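You operate a simulated robot arm through the tools that you are given. There is no shell and no other tool. Be economical: measure what you need, move in short steps, check, and stop when the job is done.

You are at the controls of a simulated two-armed robot. One attempt, no reset.

## Task
Test the main breaker with the yellow key and switch it back on.
Fine: it is in the pillar box; press the key once and close the door.

It is judged by the outcome, as a careful person would: the job done as asked, and still so three seconds after it is handed in. It fails if anything else is knocked over, pushed out of place, dropped, spilled or broken.

## Robot
Two 7-joint arms with two-finger parallel grippers on one trunk, on a base that drives. Base frame: it is fixed to the floor where the robot stands at the start and does not move with it; the origin is under the middle of the robot, x ahead of it, y to its left, z up. Units: mm, rad, N and s.
The left shoulder is at the start at [80, 131, 947], the right one opposite. With the tool pointing down near the work surface each hand reaches from about 100 to 720 mm from the robot's upright axis, wherever it stands, measured 20 degrees to its own side. Places, roughly: limit knob [700, 100, 1200]; main breaker [700, 200, 1400]; pillar box door [700, 100, 1300]; yellow key [800, 100, 1400]. Payload 1.57 kg a hand.
The tool frame of a hand sits at the grasp point between the pads (the TCP): z along the fingers, y along the line on which they close. The tips reach 30 mm beyond it. The gripper opens to 110 mm. The fingers are 24 mm wide and 12 mm thick; the gripper's body (48 by 112 mm) begins 78 mm behind the TCP.
Orientation is told as [roll, pitch, yaw] about the base's x, y, z axes, in that order, counted from this pose: with the fingers straight down and closing along the base's y, the tool's x points along the base's -x, its y along +y and its z along -z.

## Interface
- The arms move only by the tool play_rows. It takes "left_rows", "right_rows" or both (then of equal length, played together; a hand with none holds still); each is a list of rows, each an object (a shift or turn left out is 0, a gripper value left out holds the last) with "slide": the shift along the base's x, y, z in mm, a list of three; "angular": the turn, a rotation vector about the base's x, y, z in rad, a list of three; "hand": the finger opening in mm, from 0 to 110. In form: [{"slide": [x, y, z], "angular": [rx, ry, rz], "hand": hand}, ...]. A call has 1 to 8 rows; each row is the pose to reach, as a shift and turn from the pose commanded when the call began. A row lasts 0.2 s, in which the tool goes at most 50 mm and 0.15 rad; a call with a longer step from one row to the next is refused whole, and so is a gripper value outside its range. A pose out of reach is approached as far as the arm can. The call stops where the force on the tool passes 40 N (or 10 N more than at its start, if that is more) or the arm is blocked; 0.2 s more then pass. The fingers move at their own pace (about 108 mm/s each) and stop on an object; they squeeze with about 20 N. The grip force told is the motor's: it shows also when the fingers shut on nothing. Time passes only in rows, and 0.2 s behind the last, so rows that repeat a pose let the fingers close. It gives the time, the measured TCP pose, the force on the tool (base axes), the opening and the grip force at its end, in the units of the frame above (readings bear some noise), with the torque about the TCP (base axes, N m) and any sound that the robot's microphone picked up, and new pictures: "pictures" is both (left out), scene, wrist or none (wrist: the cameras of the hands that moved).
- Cameras (640 x 400 px; columns grow to the right, rows downward): "scene" is now at [-49.3, 16.9, 1444.6]; the picture's right is [0.18, -0.98, 0.00], its down [-0.33, -0.06, -0.94] and it looks along [0.93, 0.17, -0.33] (base axes); focal length 291 px, centre (320, 200). "left" rides on the left gripper at [70, -16, -141] in its tool frame; the picture's right is [0.23, 0.97, 0.00], its down [-0.85, 0.20, -0.48] and it looks along [-0.47, 0.11, 0.88] (tool axes); focal length 222 px, centre (320, 200). "right" rides on the right gripper at [70, 16, -141] in its tool frame; the picture's right is [-0.23, 0.97, 0.00], its down [-0.86, -0.20, -0.48] and it looks along [-0.47, -0.11, 0.88] (tool axes); focal length 222 px, centre (320, 200).
- steer(legs): drives the robot by 1 to 6 legs, each [ahead, left, turn to the left] in mm, mm and rad, along the robot's own axes; the way and the turn of a leg run together, so that a leg with both is an arc; at most 1500 mm and 3.142 rad a leg. The arms and the cameras ride along, it lands a little off, and it stops where it bumps. It gives what a move gives, and a new picture of the scene camera.
- pan_tilt(pan, tilt): turns the head with the scene camera to pan (to the left, within 1.902 rad either way) and tilt (down, from -0.506 to 1.204), counted from straight ahead of the robot. It gives what a move gives, and a new picture of the scene camera.
- point_at(camera, pixels): for up to 12 pixels [column, row] of the newest picture of that camera ("zoom" is the newest enlarged one), the place [x, y, z] in the base frame of the surface seen there, good to about 2 mm. No time passes.
- close_up(camera, box): a new picture of the part [left, top, right, bottom] of that camera's present view, enlarged. No time passes.
- close_job(): hands the job in; it is judged then, once.

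Go step by step. Measure first, check grasps and placings, and put right what went wrong. The budget is 80 turns and 260 pictures, counting those below and the enlarged ones. Unless the task says otherwise, let go and move clear before handing in, and close with one line.

The tools are called after ">>>" as a command line: name --argument value ..., lists and objects as JSON in quotes. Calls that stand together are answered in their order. play_rows: Moves the arms, as the interface text tells. Its arguments: {"type":"object","properties":{"left_rows":{"type":"array","items":{"type":"object","properties":{"slide":{"type":"array","items":{"type":"number"}},"angular":{"type":"array","items":{"type":"number"}},"hand":{"type":"number"}}}},"right_rows":{"type":"array","items":{"type":"object","properties":{"slide":{"type":"array","items":{"type":"number"}},"angular":{"type":"array","items":{"type":"number"}},"hand":{"type":"number"}}}},"pictures":{"type":"string","enum":["both","scene","wrist","none"]}},"required":[]} The other tools are called the same way: steer (legs) drives the base; pan_tilt (pan, tilt) turns the head that bears the scene camera; point_at (camera, pixels) gives the place of the surface under pixels of a picture; close_up (camera, box) takes an enlarged picture of a part of a camera's view; close_job () hands the job in.

At the start:

```text
time: 0.0
left_position: [538.7, 399.6, 999.7]
left_ee_rot: [-0.001, -0.001, -0.001]
left_ft_force: [-0.5, -0.2, -0.5]
left_moment: [0.01, -0.03, 0.02]
left_width: 109.7
left_grip_force: 0.1
right_position: [546.0, -168.3, 999.0]
right_ee_rot: [-0.001, 0.0, 0.0]
right_ft_force: [0.4, -0.9, -0.8]
right_moment: [0.0, -0.04, -0.01]
right_width: 109.8
right_grip_force: 0.0
robot x, y, heading: [2.6, -0.8, 0.003]
head pan, tilt: [0.178, 0.339]
```

scene: 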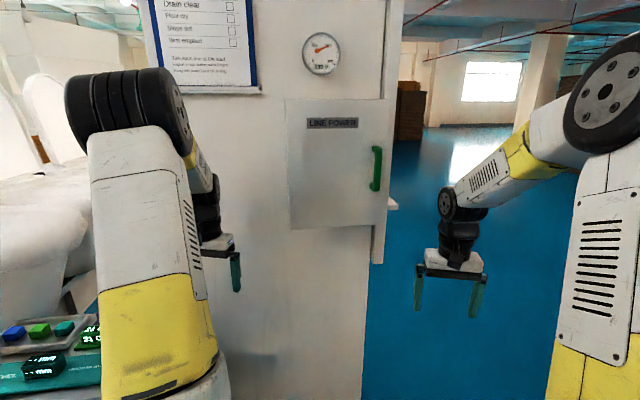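
right: 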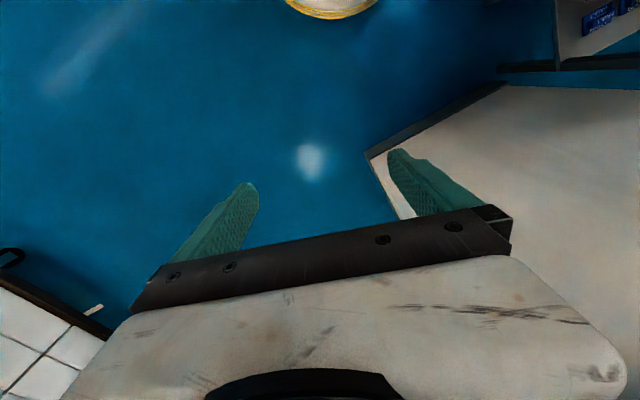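
left: 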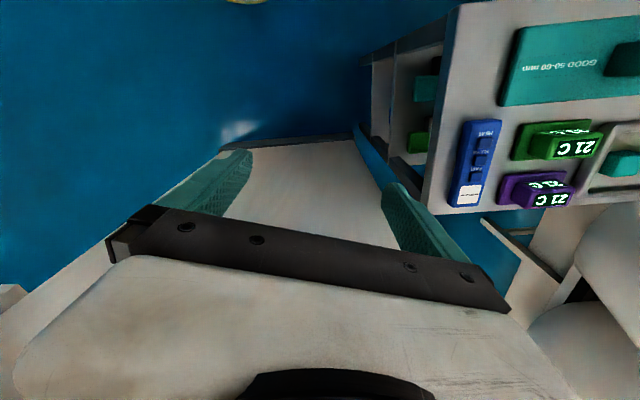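

The pillar box "LINE POWER" door is shut, with a green handle near (376,168). I'll measure it and look closer.

>>> close_up --camera "scene" --box '[240, 0, 420, 260]'

>>> point_at --camera "scene" --pixels '[[287, 101], [290, 226], [386, 103], [386, 223], [376, 148], [376, 168], [375, 187], [340, 160], [250, 150], [320, 52], [392, 204], [377, 255]]'

```text
1.54 times, centred on (330, 130) of scene
```

zoom: 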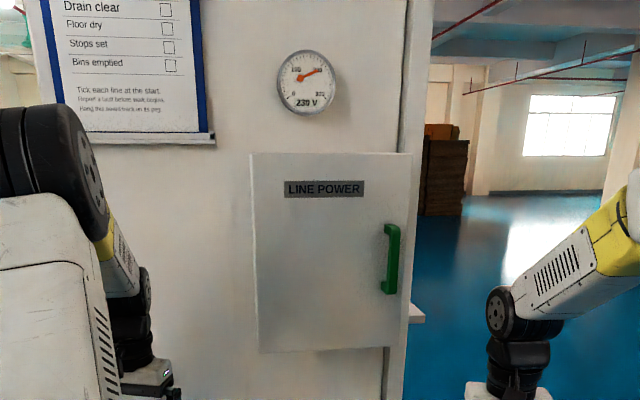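

```text
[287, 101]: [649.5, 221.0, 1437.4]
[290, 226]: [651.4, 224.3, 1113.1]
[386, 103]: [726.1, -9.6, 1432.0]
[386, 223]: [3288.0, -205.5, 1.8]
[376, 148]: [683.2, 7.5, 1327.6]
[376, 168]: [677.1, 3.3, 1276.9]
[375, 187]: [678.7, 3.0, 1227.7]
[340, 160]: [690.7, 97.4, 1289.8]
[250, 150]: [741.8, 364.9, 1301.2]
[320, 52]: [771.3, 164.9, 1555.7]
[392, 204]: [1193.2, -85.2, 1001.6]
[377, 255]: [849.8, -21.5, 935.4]
```

The door plane faces about (-0.955, -0.3, 0). It is hinged on the left at y≈221, and the vertical handle is at about (678, 4, 1277). I'll raise and level the right hand toward the handle.

>>> play_rows --right_rows '[{"slide": [-5, 15, 35], "angular": [0, -0.15, 0]}, {"slide": [-10, 30, 70], "angular": [0, -0.3, 0]}, {"slide": [-15, 45, 105], "angular": [0, -0.45, 0]}, {"slide": [-20, 60, 140], "angular": [0, -0.6, 0]}, {"slide": [-25, 75, 175], "angular": [0, -0.75, 0]}, {"slide": [-30, 90, 210], "angular": [0, -0.9, 0]}, {"slide": [-35, 105, 245], "angular": [0, -1.05, 0]}, {"slide": [-36, 115, 278], "angular": [0, -1.2, 0]}]' --pictures "scene"

```text
time: 1.8
left_position: [538.4, 401.8, 999.1]
left_ee_rot: [0.0, 0.0, -0.001]
left_ft_force: [0.5, -0.8, 0.0]
left_moment: [0.02, 0.04, 0.01]
left_width: 109.7
left_grip_force: 0.1
right_position: [512.3, -53.2, 1277.7]
right_ee_rot: [0.0, -1.203, 0.002]
right_ft_force: [-0.2, -0.1, 0.2]
right_moment: [0.01, -0.02, 0.07]
right_width: 109.9
right_grip_force: 0.1
robot x, y, heading: [4.3, -0.8, -0.0]
head pan, tilt: [0.178, 0.339]
```

scene: 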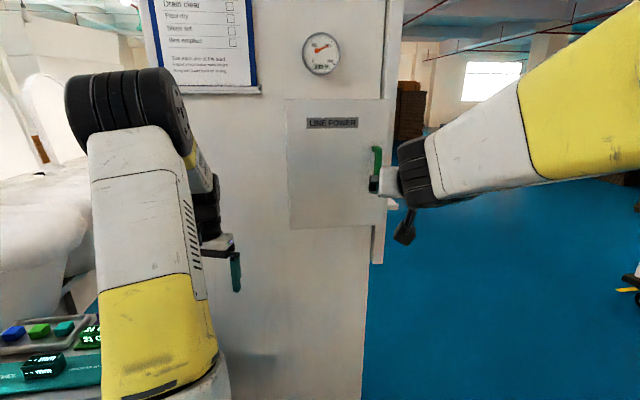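

Hand is nearly level. I'll finish leveling, yaw to face the door, and look with the wrist camera.

>>> play_rows --right_rows '[{"slide": [5, 3, 0], "angular": [0.014, -0.092, 0.074], "hand": 70}, {"slide": [10, 6, 0], "angular": [0.028, -0.184, 0.148]}, {"slide": [15, 8, 0], "angular": [0.042, -0.275, 0.222]}, {"slide": [20, 10, 0], "angular": [0.0555, -0.367, 0.297]}]' --pictures "both"

```text
time: 2.8
left_position: [538.7, 400.8, 1001.1]
left_ee_rot: [0.0, 0.001, 0.002]
left_ft_force: [0.7, -1.1, -0.5]
left_moment: [0.0, 0.06, -0.03]
left_width: 110.2
left_grip_force: 0.0
right_position: [527.8, -46.8, 1283.1]
right_ee_rot: [-0.036, -1.557, 0.309]
right_ft_force: [-1.7, 6.4, -0.1]
right_moment: [-0.04, 0.05, -0.56]
right_width: 69.8
right_grip_force: 0.1
right hand out of reach, approached as far as the arm can: row 4
robot x, y, heading: [-1.7, -2.0, 0.004]
head pan, tilt: [0.178, 0.339]
```

scene: 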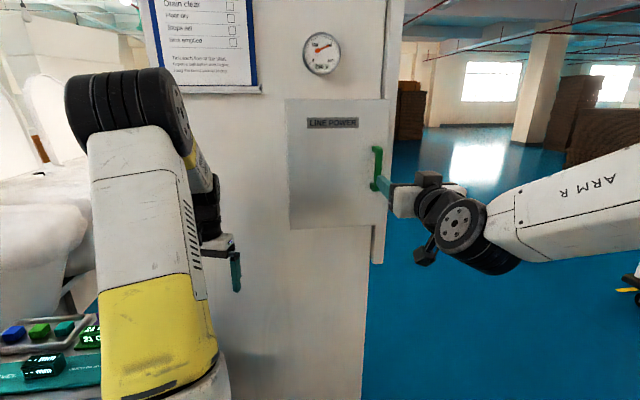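
right: 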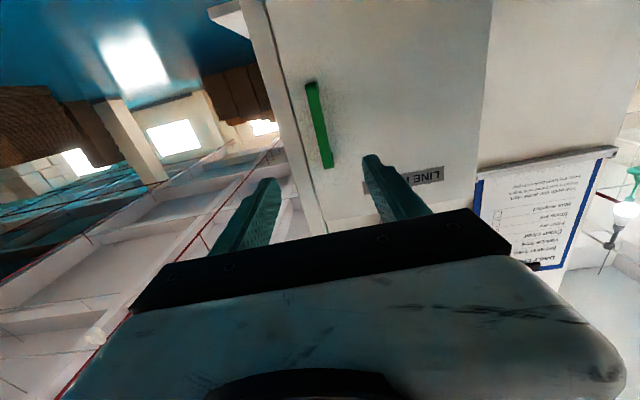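

The hand is level and lined up with the handle (wrist pixels (312,85)–(328,165)). I'll measure the handle precisely from there.

>>> point_at --camera "right" --pixels '[[312, 90], [319, 125], [327, 160], [345, 120], [270, 20], [440, 120], [300, 110]]'

>>> play_rows --right_rows '[{"slide": [0, 0, 0]}]' --pictures "none"

```text
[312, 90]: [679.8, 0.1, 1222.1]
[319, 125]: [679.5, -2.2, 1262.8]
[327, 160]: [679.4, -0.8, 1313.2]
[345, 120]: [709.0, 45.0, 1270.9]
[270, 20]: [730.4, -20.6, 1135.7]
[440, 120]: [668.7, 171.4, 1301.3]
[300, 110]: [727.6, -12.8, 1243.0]
```

```text
time: 3.2
left_position: [537.0, 401.6, 1000.0]
left_ee_rot: [0.0, 0.001, 0.001]
left_ft_force: [-0.4, -0.2, -0.5]
left_moment: [-0.01, -0.01, -0.04]
left_width: 109.9
left_grip_force: 0.1
right_position: [526.7, -46.0, 1282.9]
right_ee_rot: [0.153, -1.557, 0.127]
right_ft_force: [0.3, -0.2, -0.2]
right_moment: [0.02, 0.02, 0.01]
right_width: 69.8
right_grip_force: 0.0
robot x, y, heading: [0.5, 0.8, -0.001]
head pan, tilt: [0.178, 0.339]
```

Handle front is at (680, -1, 1268). I'll advance along the approach line and close.

>>> play_rows --right_rows '[{"slide": [40, 12, -5]}, {"slide": [80, 23, -10]}, {"slide": [115, 34, -13]}, {"slide": [152, 45, -13]}, {"slide": [152, 45, -13], "hand": 0}, {"slide": [152, 45, -13], "hand": 0}, {"slide": [152, 45, -13], "hand": 0}]' --pictures "both"

```text
time: 4.8
left_position: [537.5, 401.8, 999.1]
left_ee_rot: [0.0, 0.0, -0.001]
left_ft_force: [-0.3, -0.2, 0.3]
left_moment: [0.02, -0.03, 0.03]
left_width: 110.0
left_grip_force: 0.1
right_position: [669.1, -6.2, 1270.9]
right_ee_rot: [-0.251, -1.567, 0.556]
right_ft_force: [-0.3, 10.4, -4.8]
right_moment: [0.03, 0.05, 0.16]
right_width: 13.7
right_grip_force: 30.3
right hand out of reach, approached as far as the arm can: row 4, 5, 6, 7
robot x, y, heading: [3.7, 1.1, 0.001]
head pan, tilt: [0.178, 0.339]
```

scene: 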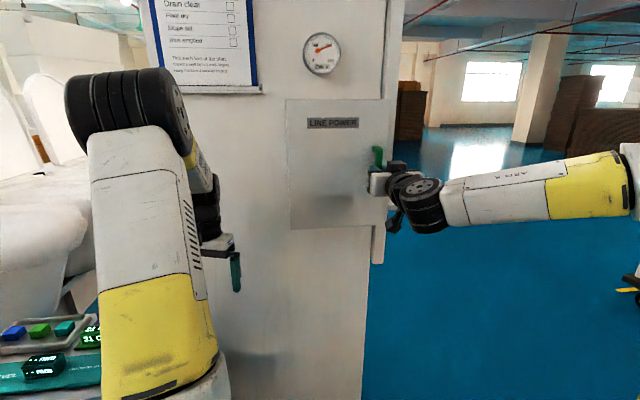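
right: 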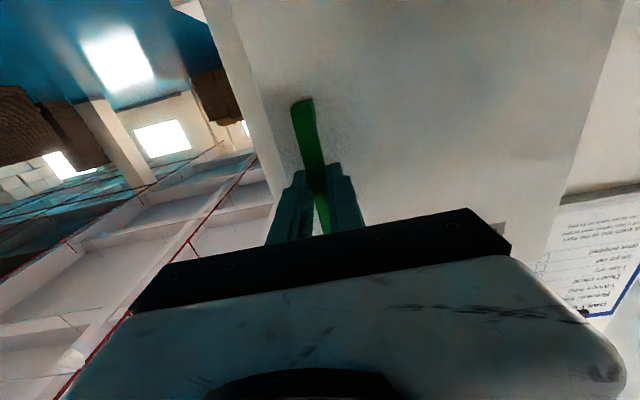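

The handle is gripped (13.7 mm opening, 30 N). I'll pull it along the hinge arc to about 0.45 rad.

>>> play_rows --right_rows '[{"slide": [-17, -1, 0], "angular": [0, 0, -0.075]}, {"slide": [-34, -1, 0], "angular": [0, 0, -0.15]}, {"slide": [-50, 0, 0], "angular": [0, 0, -0.22]}, {"slide": [-67, 3, 0], "angular": [0, 0, -0.3]}, {"slide": [-83, 6, 0], "angular": [0, 0, -0.375]}, {"slide": [-99.5, 11, 0], "angular": [0, 0, -0.45]}]' --pictures "both"

```text
time: 5.3
left_position: [536.3, 402.5, 1000.3]
left_ee_rot: [-0.001, 0.0, 0.002]
left_ft_force: [0.0, 1.0, -1.0]
left_moment: [-0.04, 0.0, -0.01]
left_width: 109.9
left_grip_force: 0.0
right_position: [640.9, -5.5, 1271.0]
right_ee_rot: [-0.141, -1.563, 0.362]
right_ft_force: [-0.4, 6.5, -1.8]
right_moment: [0.08, 0.17, 0.32]
right_width: 13.9
right_grip_force: 30.2
right hand out of reach, approached as far as the arm can: row 1, 2
robot x, y, heading: [1.8, 1.3, 0.003]
head pan, tilt: [0.178, 0.339]
stopped in row 2 (right hand): the force on the tool passed its limit at 54 N (the readings are from after the stop); the commanded pose is now the measured one
```

scene: 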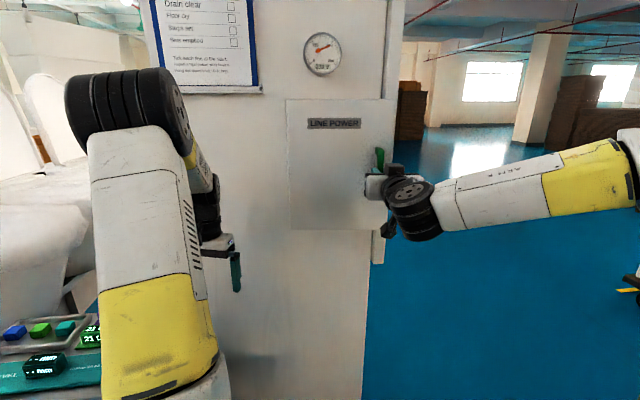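
right: 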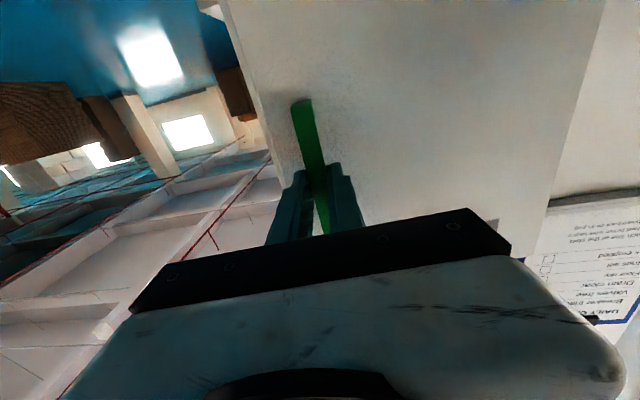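

The latch gave way: the door moved about 28 mm and the force is low again. I'll continue the arc.

>>> play_rows --right_rows '[{"slide": [-17, 2, 0], "angular": [0, 0, -0.08]}, {"slide": [-36, 5, 0], "angular": [0, 0, -0.16]}, {"slide": [-52, 9, 0], "angular": [0, 0, -0.24]}, {"slide": [-68, 14, 0], "angular": [0, 0, -0.32]}, {"slide": [-84, 20, 0], "angular": [0, 0, -0.4]}, {"slide": [-99, 28, 0], "angular": [0, 0, -0.48]}]' --pictures "both"

```text
time: 5.8
left_position: [537.3, 402.4, 999.3]
left_ee_rot: [0.0, 0.001, 0.003]
left_ft_force: [0.0, 0.8, 0.0]
left_moment: [-0.02, 0.04, 0.01]
left_width: 109.9
left_grip_force: 0.1
right_position: [622.4, -4.9, 1271.9]
right_ee_rot: [-0.145, -1.556, 0.32]
right_ft_force: [-0.2, 4.7, -4.2]
right_moment: [0.15, 0.33, 0.24]
right_width: 13.9
right_grip_force: 30.1
right hand out of reach, approached as far as the arm can: row 1, 2
robot x, y, heading: [-2.1, 3.1, -0.001]
head pan, tilt: [0.178, 0.339]
stopped in row 2 (right hand): the force on the tool passed its limit at 56 N (the readings are from after the stop); the commanded pose is now the measured one
```

scene: 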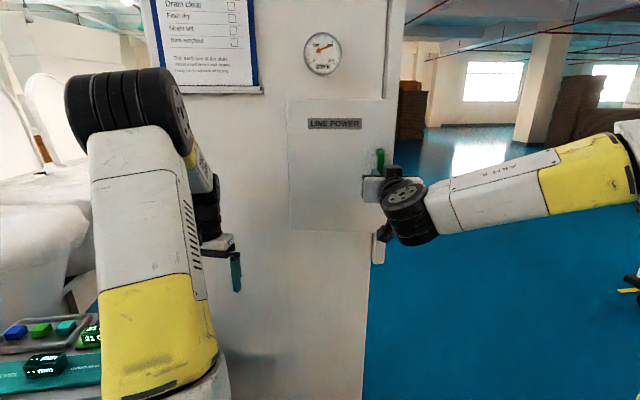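
right: 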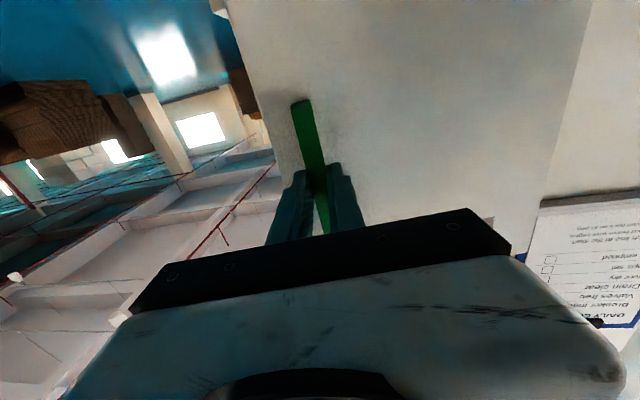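

The door is now partly open, with about a 50 mm gap. My wrist resists turning right, so I'll let go of the handle and hook the inner edge from the right instead.

>>> play_rows --right_rows '[{"hand": 50}, {"hand": 50}, {"slide": [-40, -7, 0]}, {"slide": [-80, -14, 0]}, {"slide": [-85, -60, 0], "angular": [0, 0, 0.12]}, {"slide": [-85, -105, 0], "angular": [0, 0, 0.26], "hand": 20}, {"slide": [-80, -145, 0], "angular": [0, 0, 0.4], "hand": 0}, {"slide": [-70, -160, 0], "angular": [0, 0, 0.5], "hand": 0}]' --pictures "both"

```text
time: 7.6
left_position: [536.8, 403.0, 1000.8]
left_ee_rot: [0.0, 0.0, 0.002]
left_ft_force: [0.0, 0.5, 0.3]
left_moment: [-0.05, 0.0, -0.02]
left_width: 110.1
left_grip_force: 0.1
right_position: [552.7, -167.2, 1272.7]
right_ee_rot: [-0.18, -1.561, 0.849]
right_ft_force: [0.2, -1.5, -0.5]
right_moment: [0.01, 0.01, 0.01]
right_width: 0.0
right_grip_force: 20.1
robot x, y, heading: [0.1, 0.3, 0.005]
head pan, tilt: [0.178, 0.339]
```

scene: 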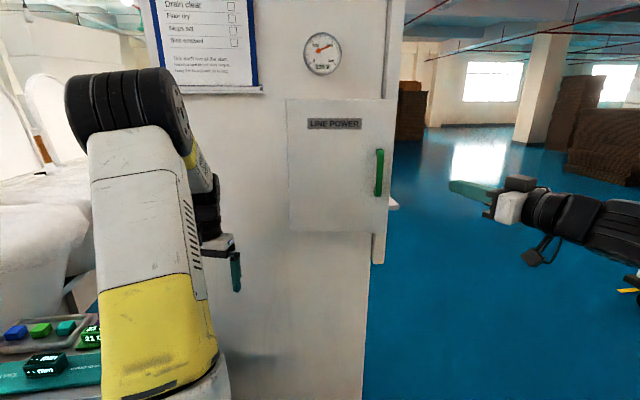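
right: 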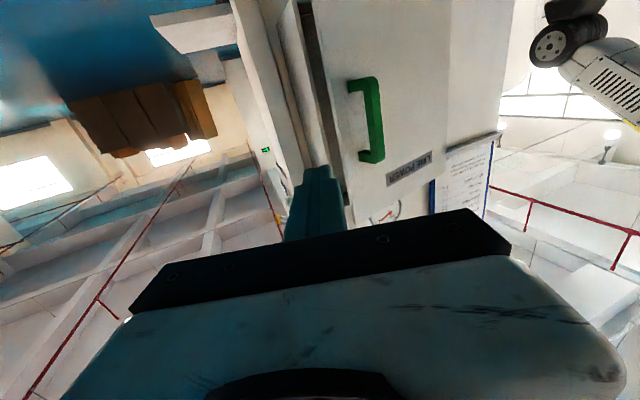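

Wrist view shows the gap between the door edge (~(330,180)) and the box. I'll measure both edges.

>>> point_at --camera "right" --pixels '[[345, 195], [340, 165], [333, 120], [322, 120], [305, 120], [297, 100], [270, 100], [330, 150], [315, 60], [303, 10]]'

>>> close_up --camera "right" --box '[240, 0, 400, 200]'

```text
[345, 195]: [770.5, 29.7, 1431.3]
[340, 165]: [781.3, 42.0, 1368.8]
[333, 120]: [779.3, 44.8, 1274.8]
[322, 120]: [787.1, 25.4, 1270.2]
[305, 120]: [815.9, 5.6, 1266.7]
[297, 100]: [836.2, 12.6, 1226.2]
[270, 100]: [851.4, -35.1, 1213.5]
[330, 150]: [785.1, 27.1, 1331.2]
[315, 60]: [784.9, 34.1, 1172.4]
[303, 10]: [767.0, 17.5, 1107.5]
```

```text
2.00 times, centred on (320, 100) of right
```

zoom: 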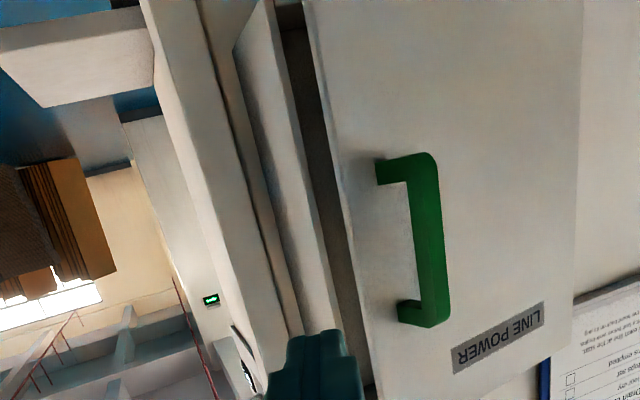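

>>> point_at --camera "zoom" --pixels '[[352, 240], [346, 235], [362, 240], [310, 235], [290, 230], [420, 240], [385, 250]]'

```text
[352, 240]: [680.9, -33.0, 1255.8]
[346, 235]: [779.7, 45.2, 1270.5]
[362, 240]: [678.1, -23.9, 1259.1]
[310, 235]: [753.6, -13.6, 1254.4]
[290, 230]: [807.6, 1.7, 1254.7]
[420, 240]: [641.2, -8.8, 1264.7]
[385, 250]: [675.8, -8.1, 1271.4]
```

The gap runs from the door edge at (681, -33) to the box rim at x≈740. I'll yaw to about 1.2 and slip the closed fingers behind the edge.

>>> play_rows --right_rows '[{"slide": [30, 5, -3], "angular": [0, 0, 0.14]}, {"slide": [65, 15, -6], "angular": [0, 0, 0.28]}, {"slide": [100, 35, -9], "angular": [0, 0, 0.41]}, {"slide": [136, 60, -10], "angular": [0, 0, 0.53]}]' --pictures "both"

```text
time: 8.6
left_position: [536.6, 402.8, 1000.1]
left_ee_rot: [0.0, -0.002, 0.002]
left_ft_force: [-0.2, -1.2, 0.9]
left_moment: [0.02, 0.0, -0.01]
left_width: 110.0
left_grip_force: 0.0
right_position: [687.3, -105.8, 1264.3]
right_ee_rot: [-0.167, -1.559, 1.369]
right_ft_force: [-0.9, -0.2, -0.3]
right_moment: [-0.02, 0.02, -0.04]
right_width: 0.1
right_grip_force: 20.6
robot x, y, heading: [2.8, 3.0, 0.001]
head pan, tilt: [0.178, 0.339]
```

scene: 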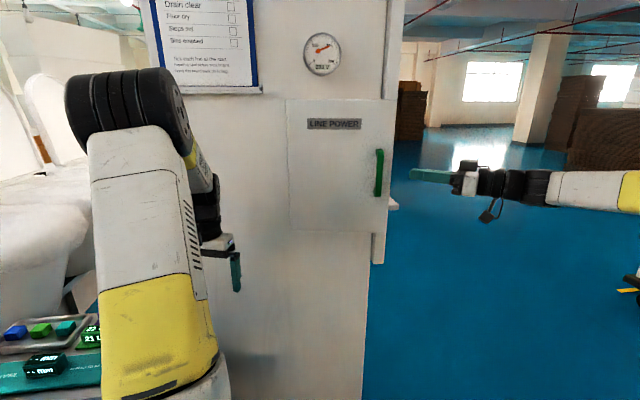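
right: 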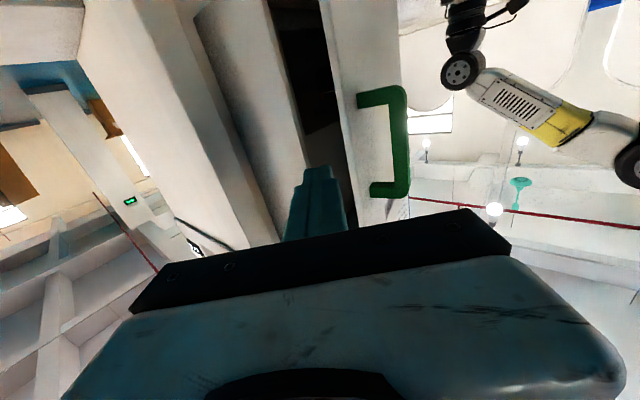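

>>> point_at --camera "right" --pixels '[[285, 110], [295, 110], [340, 110], [348, 130], [303, 140], [318, 168]]'

```text
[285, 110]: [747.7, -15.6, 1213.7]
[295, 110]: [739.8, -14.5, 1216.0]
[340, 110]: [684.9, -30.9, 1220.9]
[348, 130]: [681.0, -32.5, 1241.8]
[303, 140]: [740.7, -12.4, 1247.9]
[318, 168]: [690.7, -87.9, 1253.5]
```

The gap spans x 684–738. I'll insert the finger, then sweep toward the robot along the door's arc.

>>> play_rows --right_rows '[{"slide": [8, 38, 0]}, {"slide": [15, 76, 0]}, {"slide": [-10, 80, 0]}, {"slide": [-40, 80, 0]}, {"slide": [-70, 84, 0]}, {"slide": [-100, 90, 0]}, {"slide": [-130, 98, 0]}, {"slide": [-155, 110, 0]}]' --pictures "both"

```text
time: 9.7
left_position: [538.1, 400.5, 1000.7]
left_ee_rot: [0.0, 0.0, 0.001]
left_ft_force: [-0.2, -0.2, 1.0]
left_moment: [0.05, 0.01, -0.03]
left_width: 110.1
left_grip_force: 0.0
right_position: [644.2, -31.4, 1261.7]
right_ee_rot: [0.045, -1.56, 1.144]
right_ft_force: [0.0, -8.4, 1.3]
right_moment: [0.13, 0.01, 0.16]
right_width: 0.0
right_grip_force: 20.6
robot x, y, heading: [-0.9, -0.9, 0.001]
head pan, tilt: [0.178, 0.339]
stopped in row 5 (right hand): the force on the tool passed its limit at 40 N (the readings are from after the stop); the commanded pose is now the measured one
```

scene: 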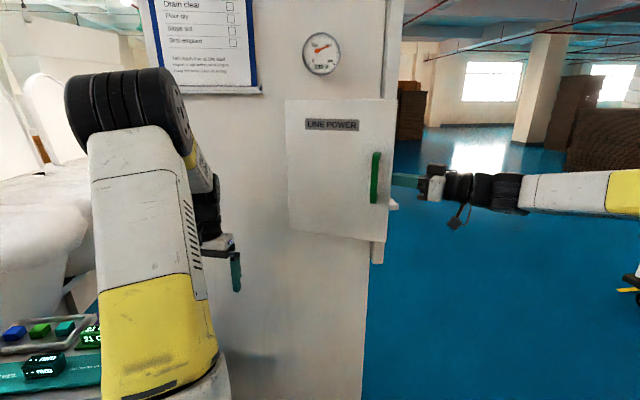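
right: 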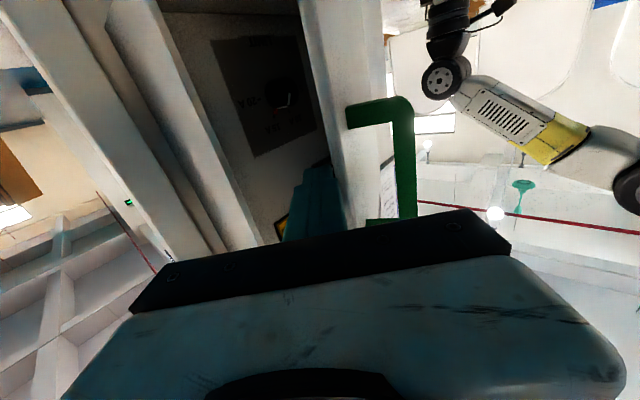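

The door swings freely with some drag, and I can now see the panel inside. I'll continue more slowly along the arc.

>>> play_rows --right_rows '[{"slide": [-17, 2, 0]}, {"slide": [-35, 5, 0]}, {"slide": [-52, 10, 0]}, {"slide": [-69, 16, 0]}, {"slide": [-85, 24, 0]}, {"slide": [-101, 32, 0]}, {"slide": [-116, 42, 0]}, {"slide": [-130, 53, 0]}]' --pictures "scene"

```text
time: 11.5
left_position: [536.9, 402.2, 1000.4]
left_ee_rot: [0.0, -0.002, 0.001]
left_ft_force: [0.2, 0.4, -0.1]
left_moment: [0.02, -0.02, 0.03]
left_width: 110.0
left_grip_force: 0.0
right_position: [513.5, 23.0, 1261.3]
right_ee_rot: [0.006, -1.559, 1.185]
right_ft_force: [-0.1, -0.1, 0.7]
right_moment: [-0.02, -0.02, 0.04]
right_width: 0.0
right_grip_force: 19.7
robot x, y, heading: [1.6, 1.1, 0.001]
head pan, tilt: [0.178, 0.339]
```

scene: 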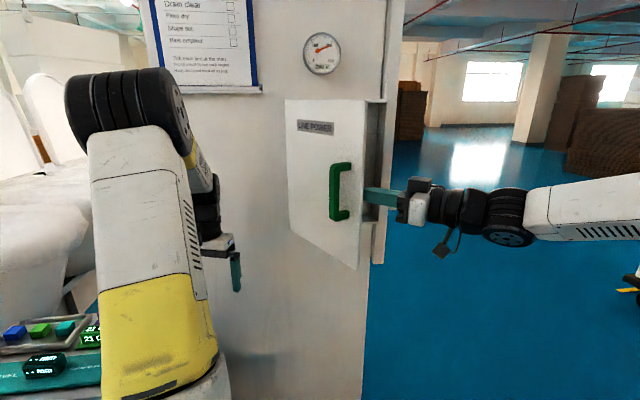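

The door is about 1 rad open. I'll push on to about 100°.

>>> play_rows --right_rows '[{"slide": [-13, 12, 0]}, {"slide": [-25, 24, 0]}, {"slide": [-36, 37, 0]}, {"slide": [-47, 51, 0]}, {"slide": [-56, 66, 0]}, {"slide": [-65, 81, 0]}, {"slide": [-71, 97, 0]}, {"slide": [-77, 114, 0]}]' --pictures "both"

```text
time: 13.3
left_position: [538.0, 402.2, 1000.3]
left_ee_rot: [-0.001, -0.001, 0.002]
left_ft_force: [0.9, 1.0, 0.2]
left_moment: [0.01, 0.02, 0.0]
left_width: 109.9
left_grip_force: 0.1
right_position: [436.0, 136.3, 1259.7]
right_ee_rot: [-0.012, -1.557, 1.201]
right_ft_force: [0.6, 0.3, -0.3]
right_moment: [0.01, -0.02, 0.01]
right_width: 0.0
right_grip_force: 19.7
robot x, y, heading: [0.7, -0.1, 0.006]
head pan, tilt: [0.178, 0.339]
```

scene: 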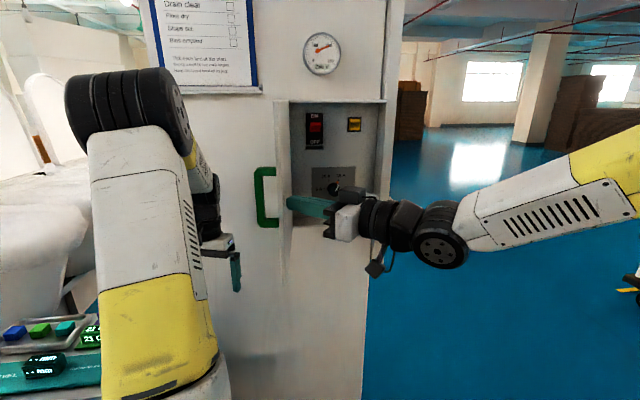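
right: 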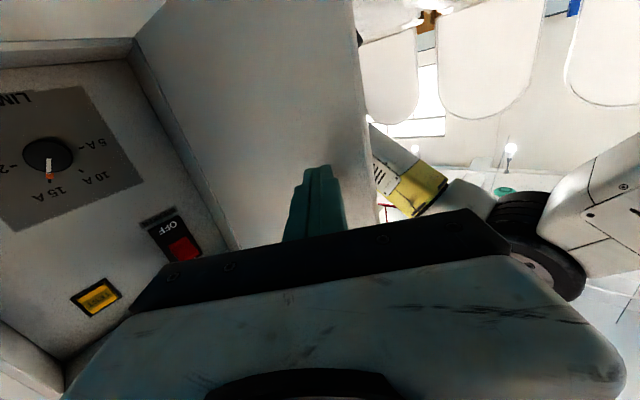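

The door is at about 95° open, exposing the breaker and yellow key. I'll back the hand out and turn it to face the panel.

>>> play_rows --right_rows '[{"slide": [-5, -40, 5], "angular": [0, 0, -0.05]}, {"slide": [-5, -85, 15], "angular": [0, 0, -0.17]}, {"slide": [0, -125, 30], "angular": [0, 0, -0.3]}, {"slide": [10, -165, 45], "angular": [0, 0, -0.43]}, {"slide": [15, -195, 60], "angular": [0, 0, -0.56]}, {"slide": [20, -215, 75], "angular": [0, 0, -0.68]}, {"slide": [20, -225, 90], "angular": [0, 0, -0.8]}]' --pictures "scene"

>>> close_up --camera "scene" --box '[270, 90, 400, 210]'

```text
time: 14.9
left_position: [537.5, 401.6, 1000.0]
left_ee_rot: [0.0, 0.0, 0.0]
left_ft_force: [0.0, -1.0, -0.6]
left_moment: [0.05, 0.02, 0.02]
left_width: 109.8
left_grip_force: 0.1
right_position: [455.8, -88.0, 1351.8]
right_ee_rot: [-0.004, -1.558, 0.396]
right_ft_force: [-0.1, -0.1, -0.5]
right_moment: [-0.03, -0.05, 0.01]
right_width: 0.0
right_grip_force: 19.9
right hand out of reach, approached as far as the arm can: row 3
robot x, y, heading: [2.5, -1.0, 0.002]
head pan, tilt: [0.178, 0.339]
```

scene: 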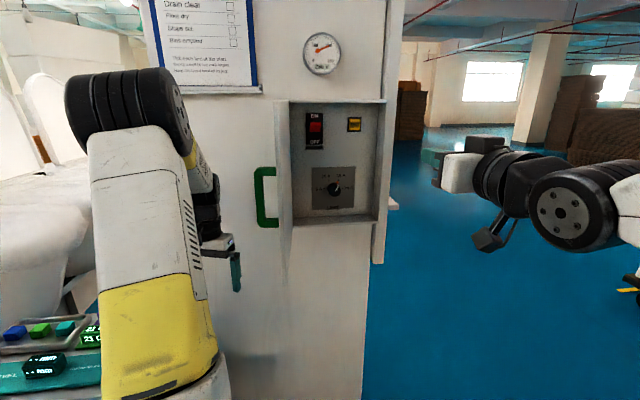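

```text
3.33 times, centred on (335, 150) of scene
```

zoom: 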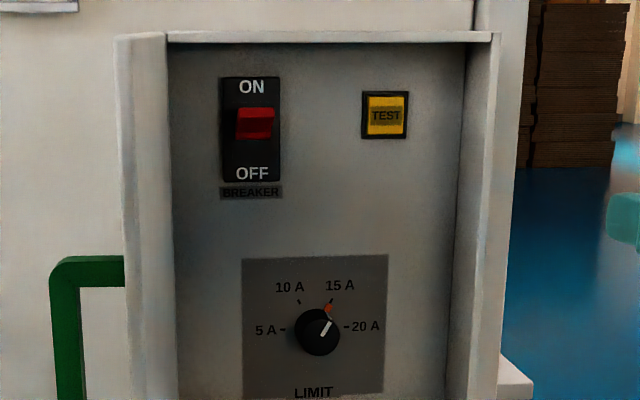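

>>> point_at --camera "zoom" --pixels '[[385, 115], [370, 133], [400, 133], [252, 113], [254, 130], [252, 148], [227, 130], [276, 130], [330, 95], [420, 200], [318, 330], [468, 45]]'

>>> close_up --camera "scene" --box '[296, 100, 376, 150]'

```text
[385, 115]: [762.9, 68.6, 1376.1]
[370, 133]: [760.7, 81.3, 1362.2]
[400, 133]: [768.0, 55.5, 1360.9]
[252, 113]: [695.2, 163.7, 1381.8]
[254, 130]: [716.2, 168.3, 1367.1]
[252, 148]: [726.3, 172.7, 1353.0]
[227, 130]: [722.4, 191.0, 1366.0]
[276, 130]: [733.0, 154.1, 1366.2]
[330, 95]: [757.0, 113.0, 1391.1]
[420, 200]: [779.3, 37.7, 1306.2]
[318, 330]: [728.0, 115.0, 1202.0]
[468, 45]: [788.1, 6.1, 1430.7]
```

```text
8.00 times, centred on (336, 125) of scene
```

zoom: 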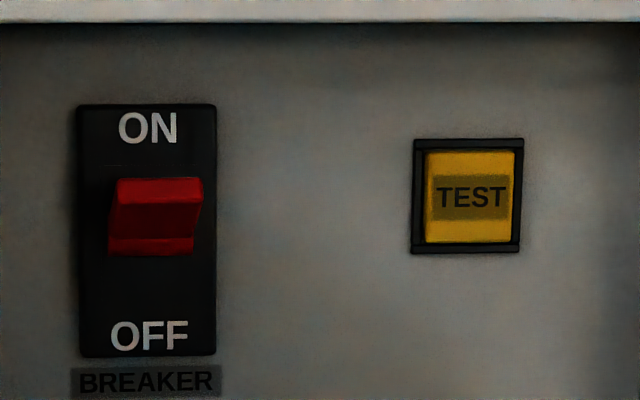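

Breaker lever tip is at (695, 164, 1382), currently ON. Key face centre is at (763, 69, 1376). I need to move closer, so I'll check where the left arm and open door lie.

>>> point_at --camera "scene" --pixels '[[170, 110], [120, 90], [195, 150], [210, 195], [150, 160], [200, 300], [235, 240], [220, 240], [258, 200], [282, 110], [285, 225], [291, 160]]'

>>> pan_tilt --pan 0.35 --tilt 0.85

```text
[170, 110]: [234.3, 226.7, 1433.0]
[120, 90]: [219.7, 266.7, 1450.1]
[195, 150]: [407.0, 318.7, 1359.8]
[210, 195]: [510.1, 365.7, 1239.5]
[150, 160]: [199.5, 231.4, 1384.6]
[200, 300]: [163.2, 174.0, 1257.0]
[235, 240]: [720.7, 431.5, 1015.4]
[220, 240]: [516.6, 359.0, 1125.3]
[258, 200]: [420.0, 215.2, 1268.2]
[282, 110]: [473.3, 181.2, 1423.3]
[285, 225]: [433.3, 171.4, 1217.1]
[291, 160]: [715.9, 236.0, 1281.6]
```

```text
time: 15.9
left_position: [537.2, 401.3, 999.8]
left_ee_rot: [0.001, -0.001, 0.004]
left_ft_force: [0.1, -0.4, -0.6]
left_moment: [-0.02, 0.01, 0.01]
left_width: 110.2
left_grip_force: 0.1
right_position: [455.1, -85.0, 1351.1]
right_ee_rot: [-0.028, -1.558, 0.422]
right_ft_force: [-0.2, -0.4, -0.6]
right_moment: [0.05, 0.03, -0.01]
right_width: 0.0
right_grip_force: 19.9
robot x, y, heading: [0.8, -0.6, 0.006]
head pan, tilt: [0.351, 0.85]
```

scene: 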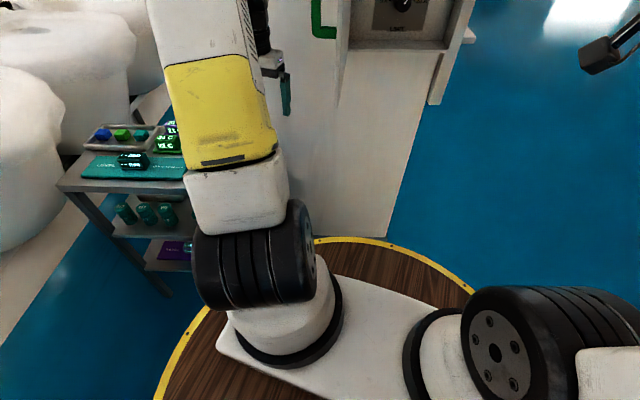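

Turning the robot left by 0.3 rad would face it to the panel and leave the door between the arms. I'll measure the side table, the round platform and the pillar foot before moving.

>>> point_at --camera "scene" --pixels '[[340, 238], [468, 285], [170, 360], [385, 235], [325, 235], [60, 185], [184, 178], [135, 160], [105, 130], [170, 130], [165, 295], [130, 60]]'

>>> pan_tilt --pan 0.9 --tilt 0.6

```text
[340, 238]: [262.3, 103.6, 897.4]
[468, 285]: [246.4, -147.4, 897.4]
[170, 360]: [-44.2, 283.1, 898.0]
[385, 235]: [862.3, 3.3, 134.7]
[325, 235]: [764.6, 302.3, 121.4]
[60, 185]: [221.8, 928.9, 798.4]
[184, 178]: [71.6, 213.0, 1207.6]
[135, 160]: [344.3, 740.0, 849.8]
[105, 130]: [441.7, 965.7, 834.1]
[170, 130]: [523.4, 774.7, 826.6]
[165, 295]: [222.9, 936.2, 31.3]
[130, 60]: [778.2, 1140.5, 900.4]
```

```text
time: 16.8
left_position: [536.9, 401.7, 1000.3]
left_ee_rot: [-0.001, -0.002, 0.001]
left_ft_force: [0.7, 0.9, 0.8]
left_moment: [0.01, 0.01, 0.01]
left_width: 110.0
left_grip_force: 0.0
right_position: [455.7, -86.0, 1350.9]
right_ee_rot: [-0.028, -1.559, 0.418]
right_ft_force: [-0.3, 0.0, 0.0]
right_moment: [0.01, -0.01, 0.0]
right_width: 0.0
right_grip_force: 19.7
robot x, y, heading: [0.0, -0.1, 0.008]
head pan, tilt: [0.901, 0.6]
```

scene: 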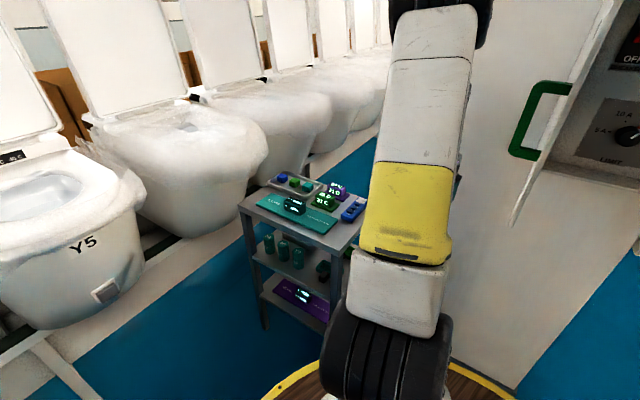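

Space is clear for a turn of 0.3 and about 200 mm forward. I'll tuck both hands back first.

>>> play_rows --left_rows '[{"slide": [-20, 0, 0]}, {"slide": [-40, 0, 0]}, {"slide": [-60, 0, 0]}, {"slide": [-80, 0, 0]}, {"slide": [-100, 0, 0]}, {"slide": [-120, 0, 0]}]' --right_rows '[{"slide": [-15, -13, 5], "angular": [0, 0, -0.07]}, {"slide": [-30, -26, 10], "angular": [0, 0, -0.14]}, {"slide": [-45, -39, 15], "angular": [0, 0, -0.21]}, {"slide": [-60, -51, 20], "angular": [0, 0, -0.28]}, {"slide": [-75, -63, 25], "angular": [0, 0, -0.35]}, {"slide": [-90, -75, 25], "angular": [0, 0, -0.41]}]' --pictures "none"

>>> pan_tilt --pan 0 --tilt 0.34

```text
time: 18.2
left_position: [418.0, 403.2, 1000.9]
left_ee_rot: [0.0, 0.002, 0.002]
left_ft_force: [0.7, -0.1, 0.5]
left_moment: [-0.02, 0.02, 0.05]
left_width: 110.0
left_grip_force: 0.0
right_position: [364.8, -161.1, 1376.9]
right_ee_rot: [0.015, -1.555, -0.032]
right_ft_force: [-0.5, 0.1, 1.0]
right_moment: [-0.01, 0.03, 0.04]
right_width: 0.0
right_grip_force: 20.4
robot x, y, heading: [0.6, -0.9, 0.004]
head pan, tilt: [0.901, 0.6]
```

```text
time: 19.4
left_position: [418.2, 400.8, 1000.1]
left_ee_rot: [-0.001, -0.001, 0.002]
left_ft_force: [0.3, 1.0, -0.5]
left_moment: [-0.02, -0.02, -0.01]
left_width: 109.9
left_grip_force: 0.1
right_position: [365.4, -161.3, 1376.9]
right_ee_rot: [-0.024, -1.556, 0.008]
right_ft_force: [-0.1, -1.0, 0.3]
right_moment: [0.03, -0.05, 0.02]
right_width: 0.0
right_grip_force: 19.6
robot x, y, heading: [-3.7, 3.1, -0.001]
head pan, tilt: [0.0, 0.34]
```

scene: 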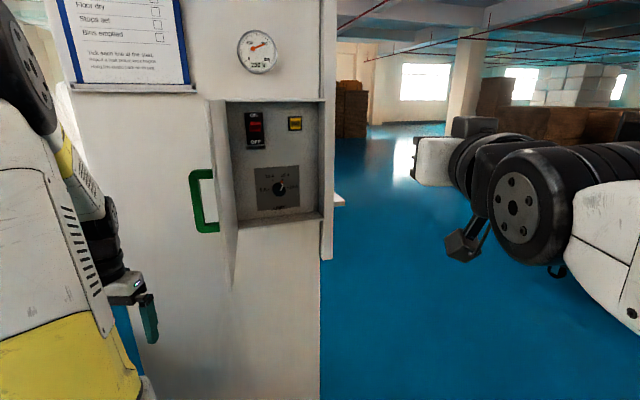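

Hands are tucked. I'll turn left 0.3 rad in place, then drive ahead 150 mm.

>>> steer --legs '[[0, 0, 0.3], [150, 0, 0]]'

```text
time: 21.8
left_position: [423.2, 552.4, 1000.2]
left_ee_rot: [-0.002, -0.001, 0.3]
left_ft_force: [0.6, 0.1, 0.4]
left_moment: [0.02, -0.01, 0.0]
left_width: 109.9
left_grip_force: 0.0
right_position: [540.0, -3.0, 1378.8]
right_ee_rot: [-0.024, -1.558, 0.307]
right_ft_force: [0.4, -1.1, -0.8]
right_moment: [-0.01, 0.0, 0.02]
right_width: 0.0
right_grip_force: 19.7
robot x, y, heading: [146.1, 46.2, 0.299]
head pan, tilt: [0.0, 0.34]
```

scene: 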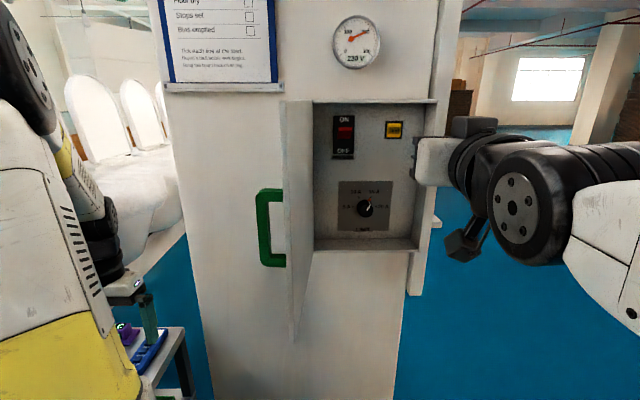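

The robot now faces the open box, with the key at (394,130). I'll measure the key, breaker and rims again.

>>> close_up --camera "scene" --box '[300, 95, 440, 175]'

>>> point_at --camera "scene" --pixels '[[394, 130], [389, 126], [399, 135], [344, 128], [344, 136], [409, 150], [360, 110], [410, 115]]'

```text
4.57 times, centred on (370, 135) of scene
```

zoom: 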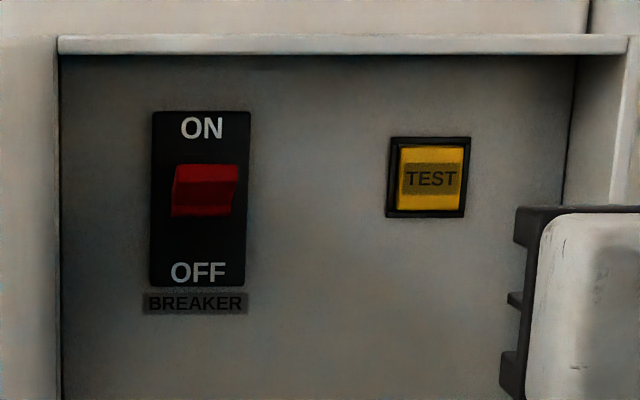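

```text
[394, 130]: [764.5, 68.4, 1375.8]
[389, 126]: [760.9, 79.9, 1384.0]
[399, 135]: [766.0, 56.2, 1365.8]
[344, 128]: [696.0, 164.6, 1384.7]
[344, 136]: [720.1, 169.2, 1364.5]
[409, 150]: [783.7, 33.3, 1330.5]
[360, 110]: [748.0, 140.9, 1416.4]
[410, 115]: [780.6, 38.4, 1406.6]
```

The hand is already aligned with the key along the panel normal. I'll approach to about 15 mm short of it.

>>> play_rows --right_rows '[{"slide": [35, 11, -3], "hand": 0}, {"slide": [70, 22, -3]}, {"slide": [105, 33, -3]}, {"slide": [140, 45, -3]}, {"slide": [165, 52.5, -3]}, {"slide": [181, 57.5, -3]}, {"slide": [181, 57.5, -3]}]' --pictures "both"

```text
time: 23.4
left_position: [424.4, 552.9, 1001.1]
left_ee_rot: [0.001, 0.0, 0.298]
left_ft_force: [-0.1, 0.3, 0.5]
left_moment: [0.0, 0.02, -0.01]
left_width: 110.1
left_grip_force: 0.1
right_position: [722.0, 54.2, 1375.4]
right_ee_rot: [-0.039, -1.557, 0.319]
right_ft_force: [-0.3, -0.6, 0.2]
right_moment: [-0.02, 0.02, 0.03]
right_width: 0.3
right_grip_force: 20.0
robot x, y, heading: [146.6, 43.0, 0.301]
head pan, tilt: [0.0, 0.34]
```

scene: 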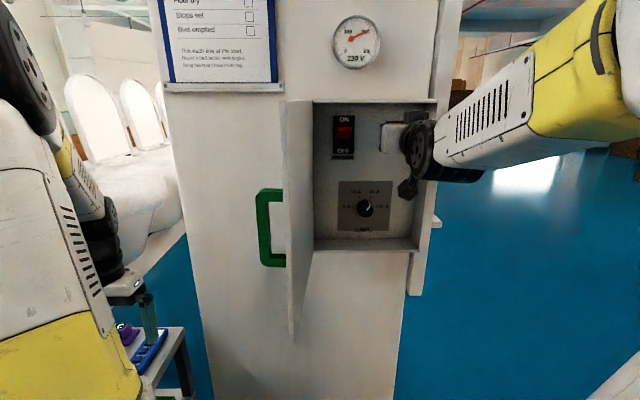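
right: 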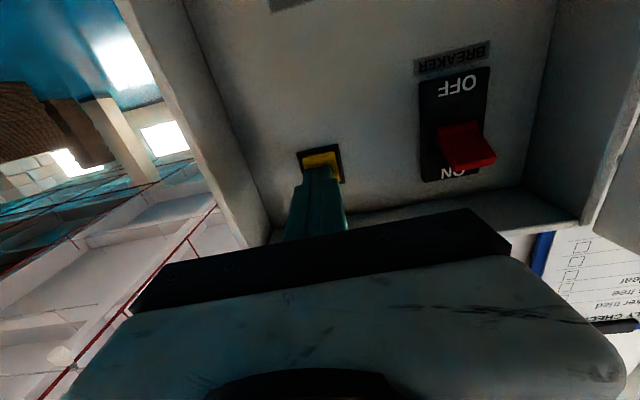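

The tip is lined up with the key. I'll push in slowly in one stroke.

>>> play_rows --right_rows '[{"slide": [5, 1.5, 0]}, {"slide": [10, 3, 0]}, {"slide": [14, 4.3, 0]}, {"slide": [17, 5.3, 0]}, {"slide": [20, 6.2, 0]}]' --pictures "wrist"

```text
time: 24.6
left_position: [424.9, 551.8, 1000.7]
left_ee_rot: [0.001, -0.001, 0.301]
left_ft_force: [-0.6, 0.2, 0.3]
left_moment: [-0.01, -0.01, -0.02]
left_width: 110.0
left_grip_force: 0.0
right_position: [740.8, 61.8, 1373.4]
right_ee_rot: [-0.052, -1.555, 0.334]
right_ft_force: [-10.7, -5.3, -2.4]
right_moment: [-0.02, -0.02, -0.01]
right_width: 0.1
right_grip_force: 19.9
robot x, y, heading: [142.5, 46.2, 0.295]
head pan, tilt: [0.0, 0.34]
heard: click
```

right: 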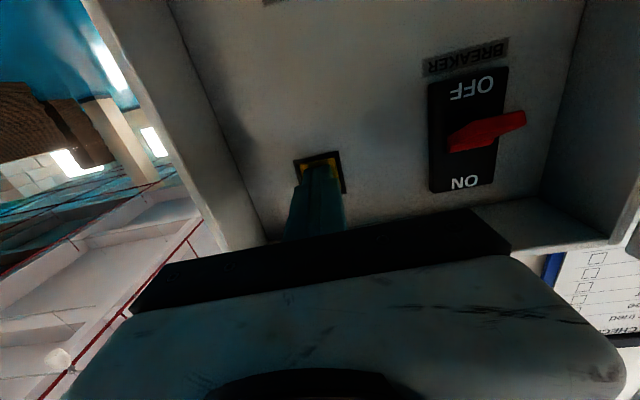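

A click was heard and the lever tripped down toward OFF. I'll retract straight out and look at the lever.

>>> play_rows --right_rows '[{"slide": [-10, -3, 0]}, {"slide": [-40, -12.5, 0]}, {"slide": [-80, -25, 0]}, {"slide": [-110, -35, 0]}]' --pictures "both"

>>> close_up --camera "scene" --box '[300, 95, 440, 175]'

```text
time: 25.6
left_position: [423.2, 552.2, 1000.7]
left_ee_rot: [-0.001, -0.001, 0.3]
left_ft_force: [-0.6, 0.2, 0.0]
left_moment: [-0.04, 0.01, 0.0]
left_width: 110.1
left_grip_force: 0.1
right_position: [630.3, 27.1, 1373.9]
right_ee_rot: [-0.008, -1.556, 0.29]
right_ft_force: [0.1, -0.1, -0.5]
right_moment: [-0.02, -0.03, 0.02]
right_width: 0.0
right_grip_force: 19.7
robot x, y, heading: [145.9, 44.1, 0.305]
head pan, tilt: [0.0, 0.34]
```

scene: 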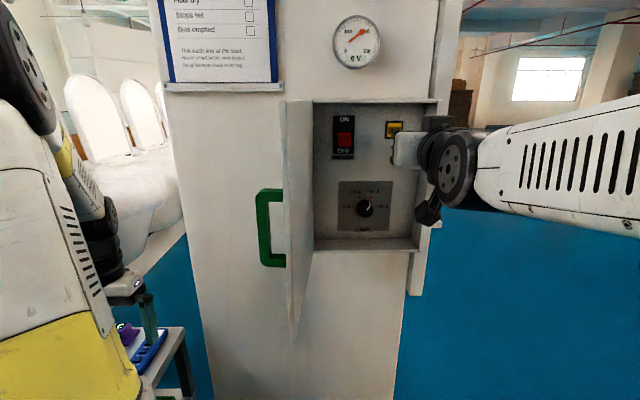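
right: 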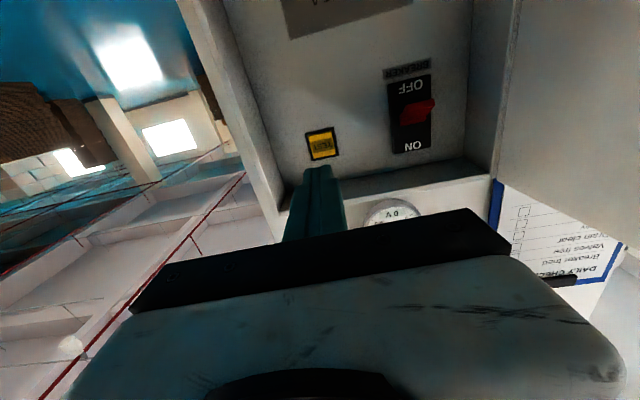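

```text
4.57 times, centred on (370, 135) of scene
```

zoom: 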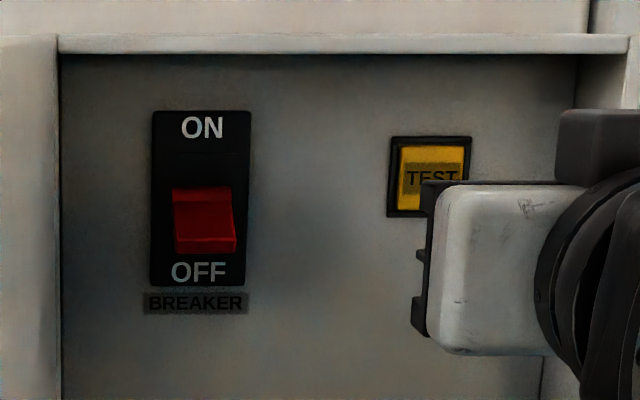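

The gauge now reads 0 V. I'll measure the lever's present position, which may be OFF or a mid tripped position.

>>> point_at --camera "zoom" --pixels '[[205, 242], [205, 248], [205, 220], [203, 192], [178, 240], [234, 242], [200, 115], [200, 282], [200, 180], [205, 270]]'

>>> point_at --camera "right" --pixels '[[433, 103], [432, 118], [418, 112], [404, 105], [405, 122]]'

>>> close_up --camera "right" --box '[360, 50, 460, 160]'

```text
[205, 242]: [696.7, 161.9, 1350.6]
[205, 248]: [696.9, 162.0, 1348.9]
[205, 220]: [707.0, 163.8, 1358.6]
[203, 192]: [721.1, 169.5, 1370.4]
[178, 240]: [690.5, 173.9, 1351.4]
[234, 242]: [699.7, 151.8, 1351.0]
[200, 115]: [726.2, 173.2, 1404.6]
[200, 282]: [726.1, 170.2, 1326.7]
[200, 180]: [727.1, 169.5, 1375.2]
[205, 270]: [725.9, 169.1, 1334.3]
```

```text
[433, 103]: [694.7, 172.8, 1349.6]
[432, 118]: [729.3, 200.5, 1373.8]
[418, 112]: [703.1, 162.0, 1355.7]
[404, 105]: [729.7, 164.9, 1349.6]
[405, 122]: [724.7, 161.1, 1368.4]
```

```text
3.64 times, centred on (410, 105) of right
```

zoom: 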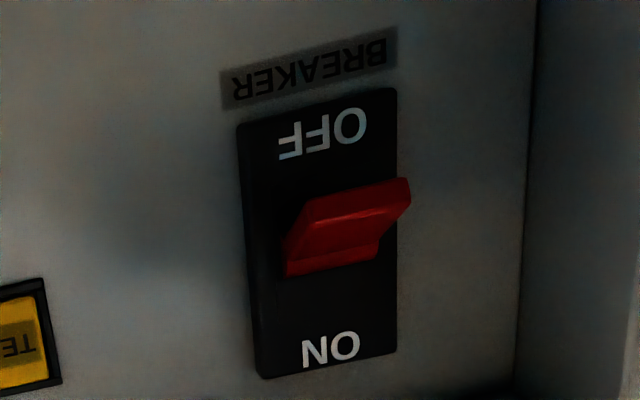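

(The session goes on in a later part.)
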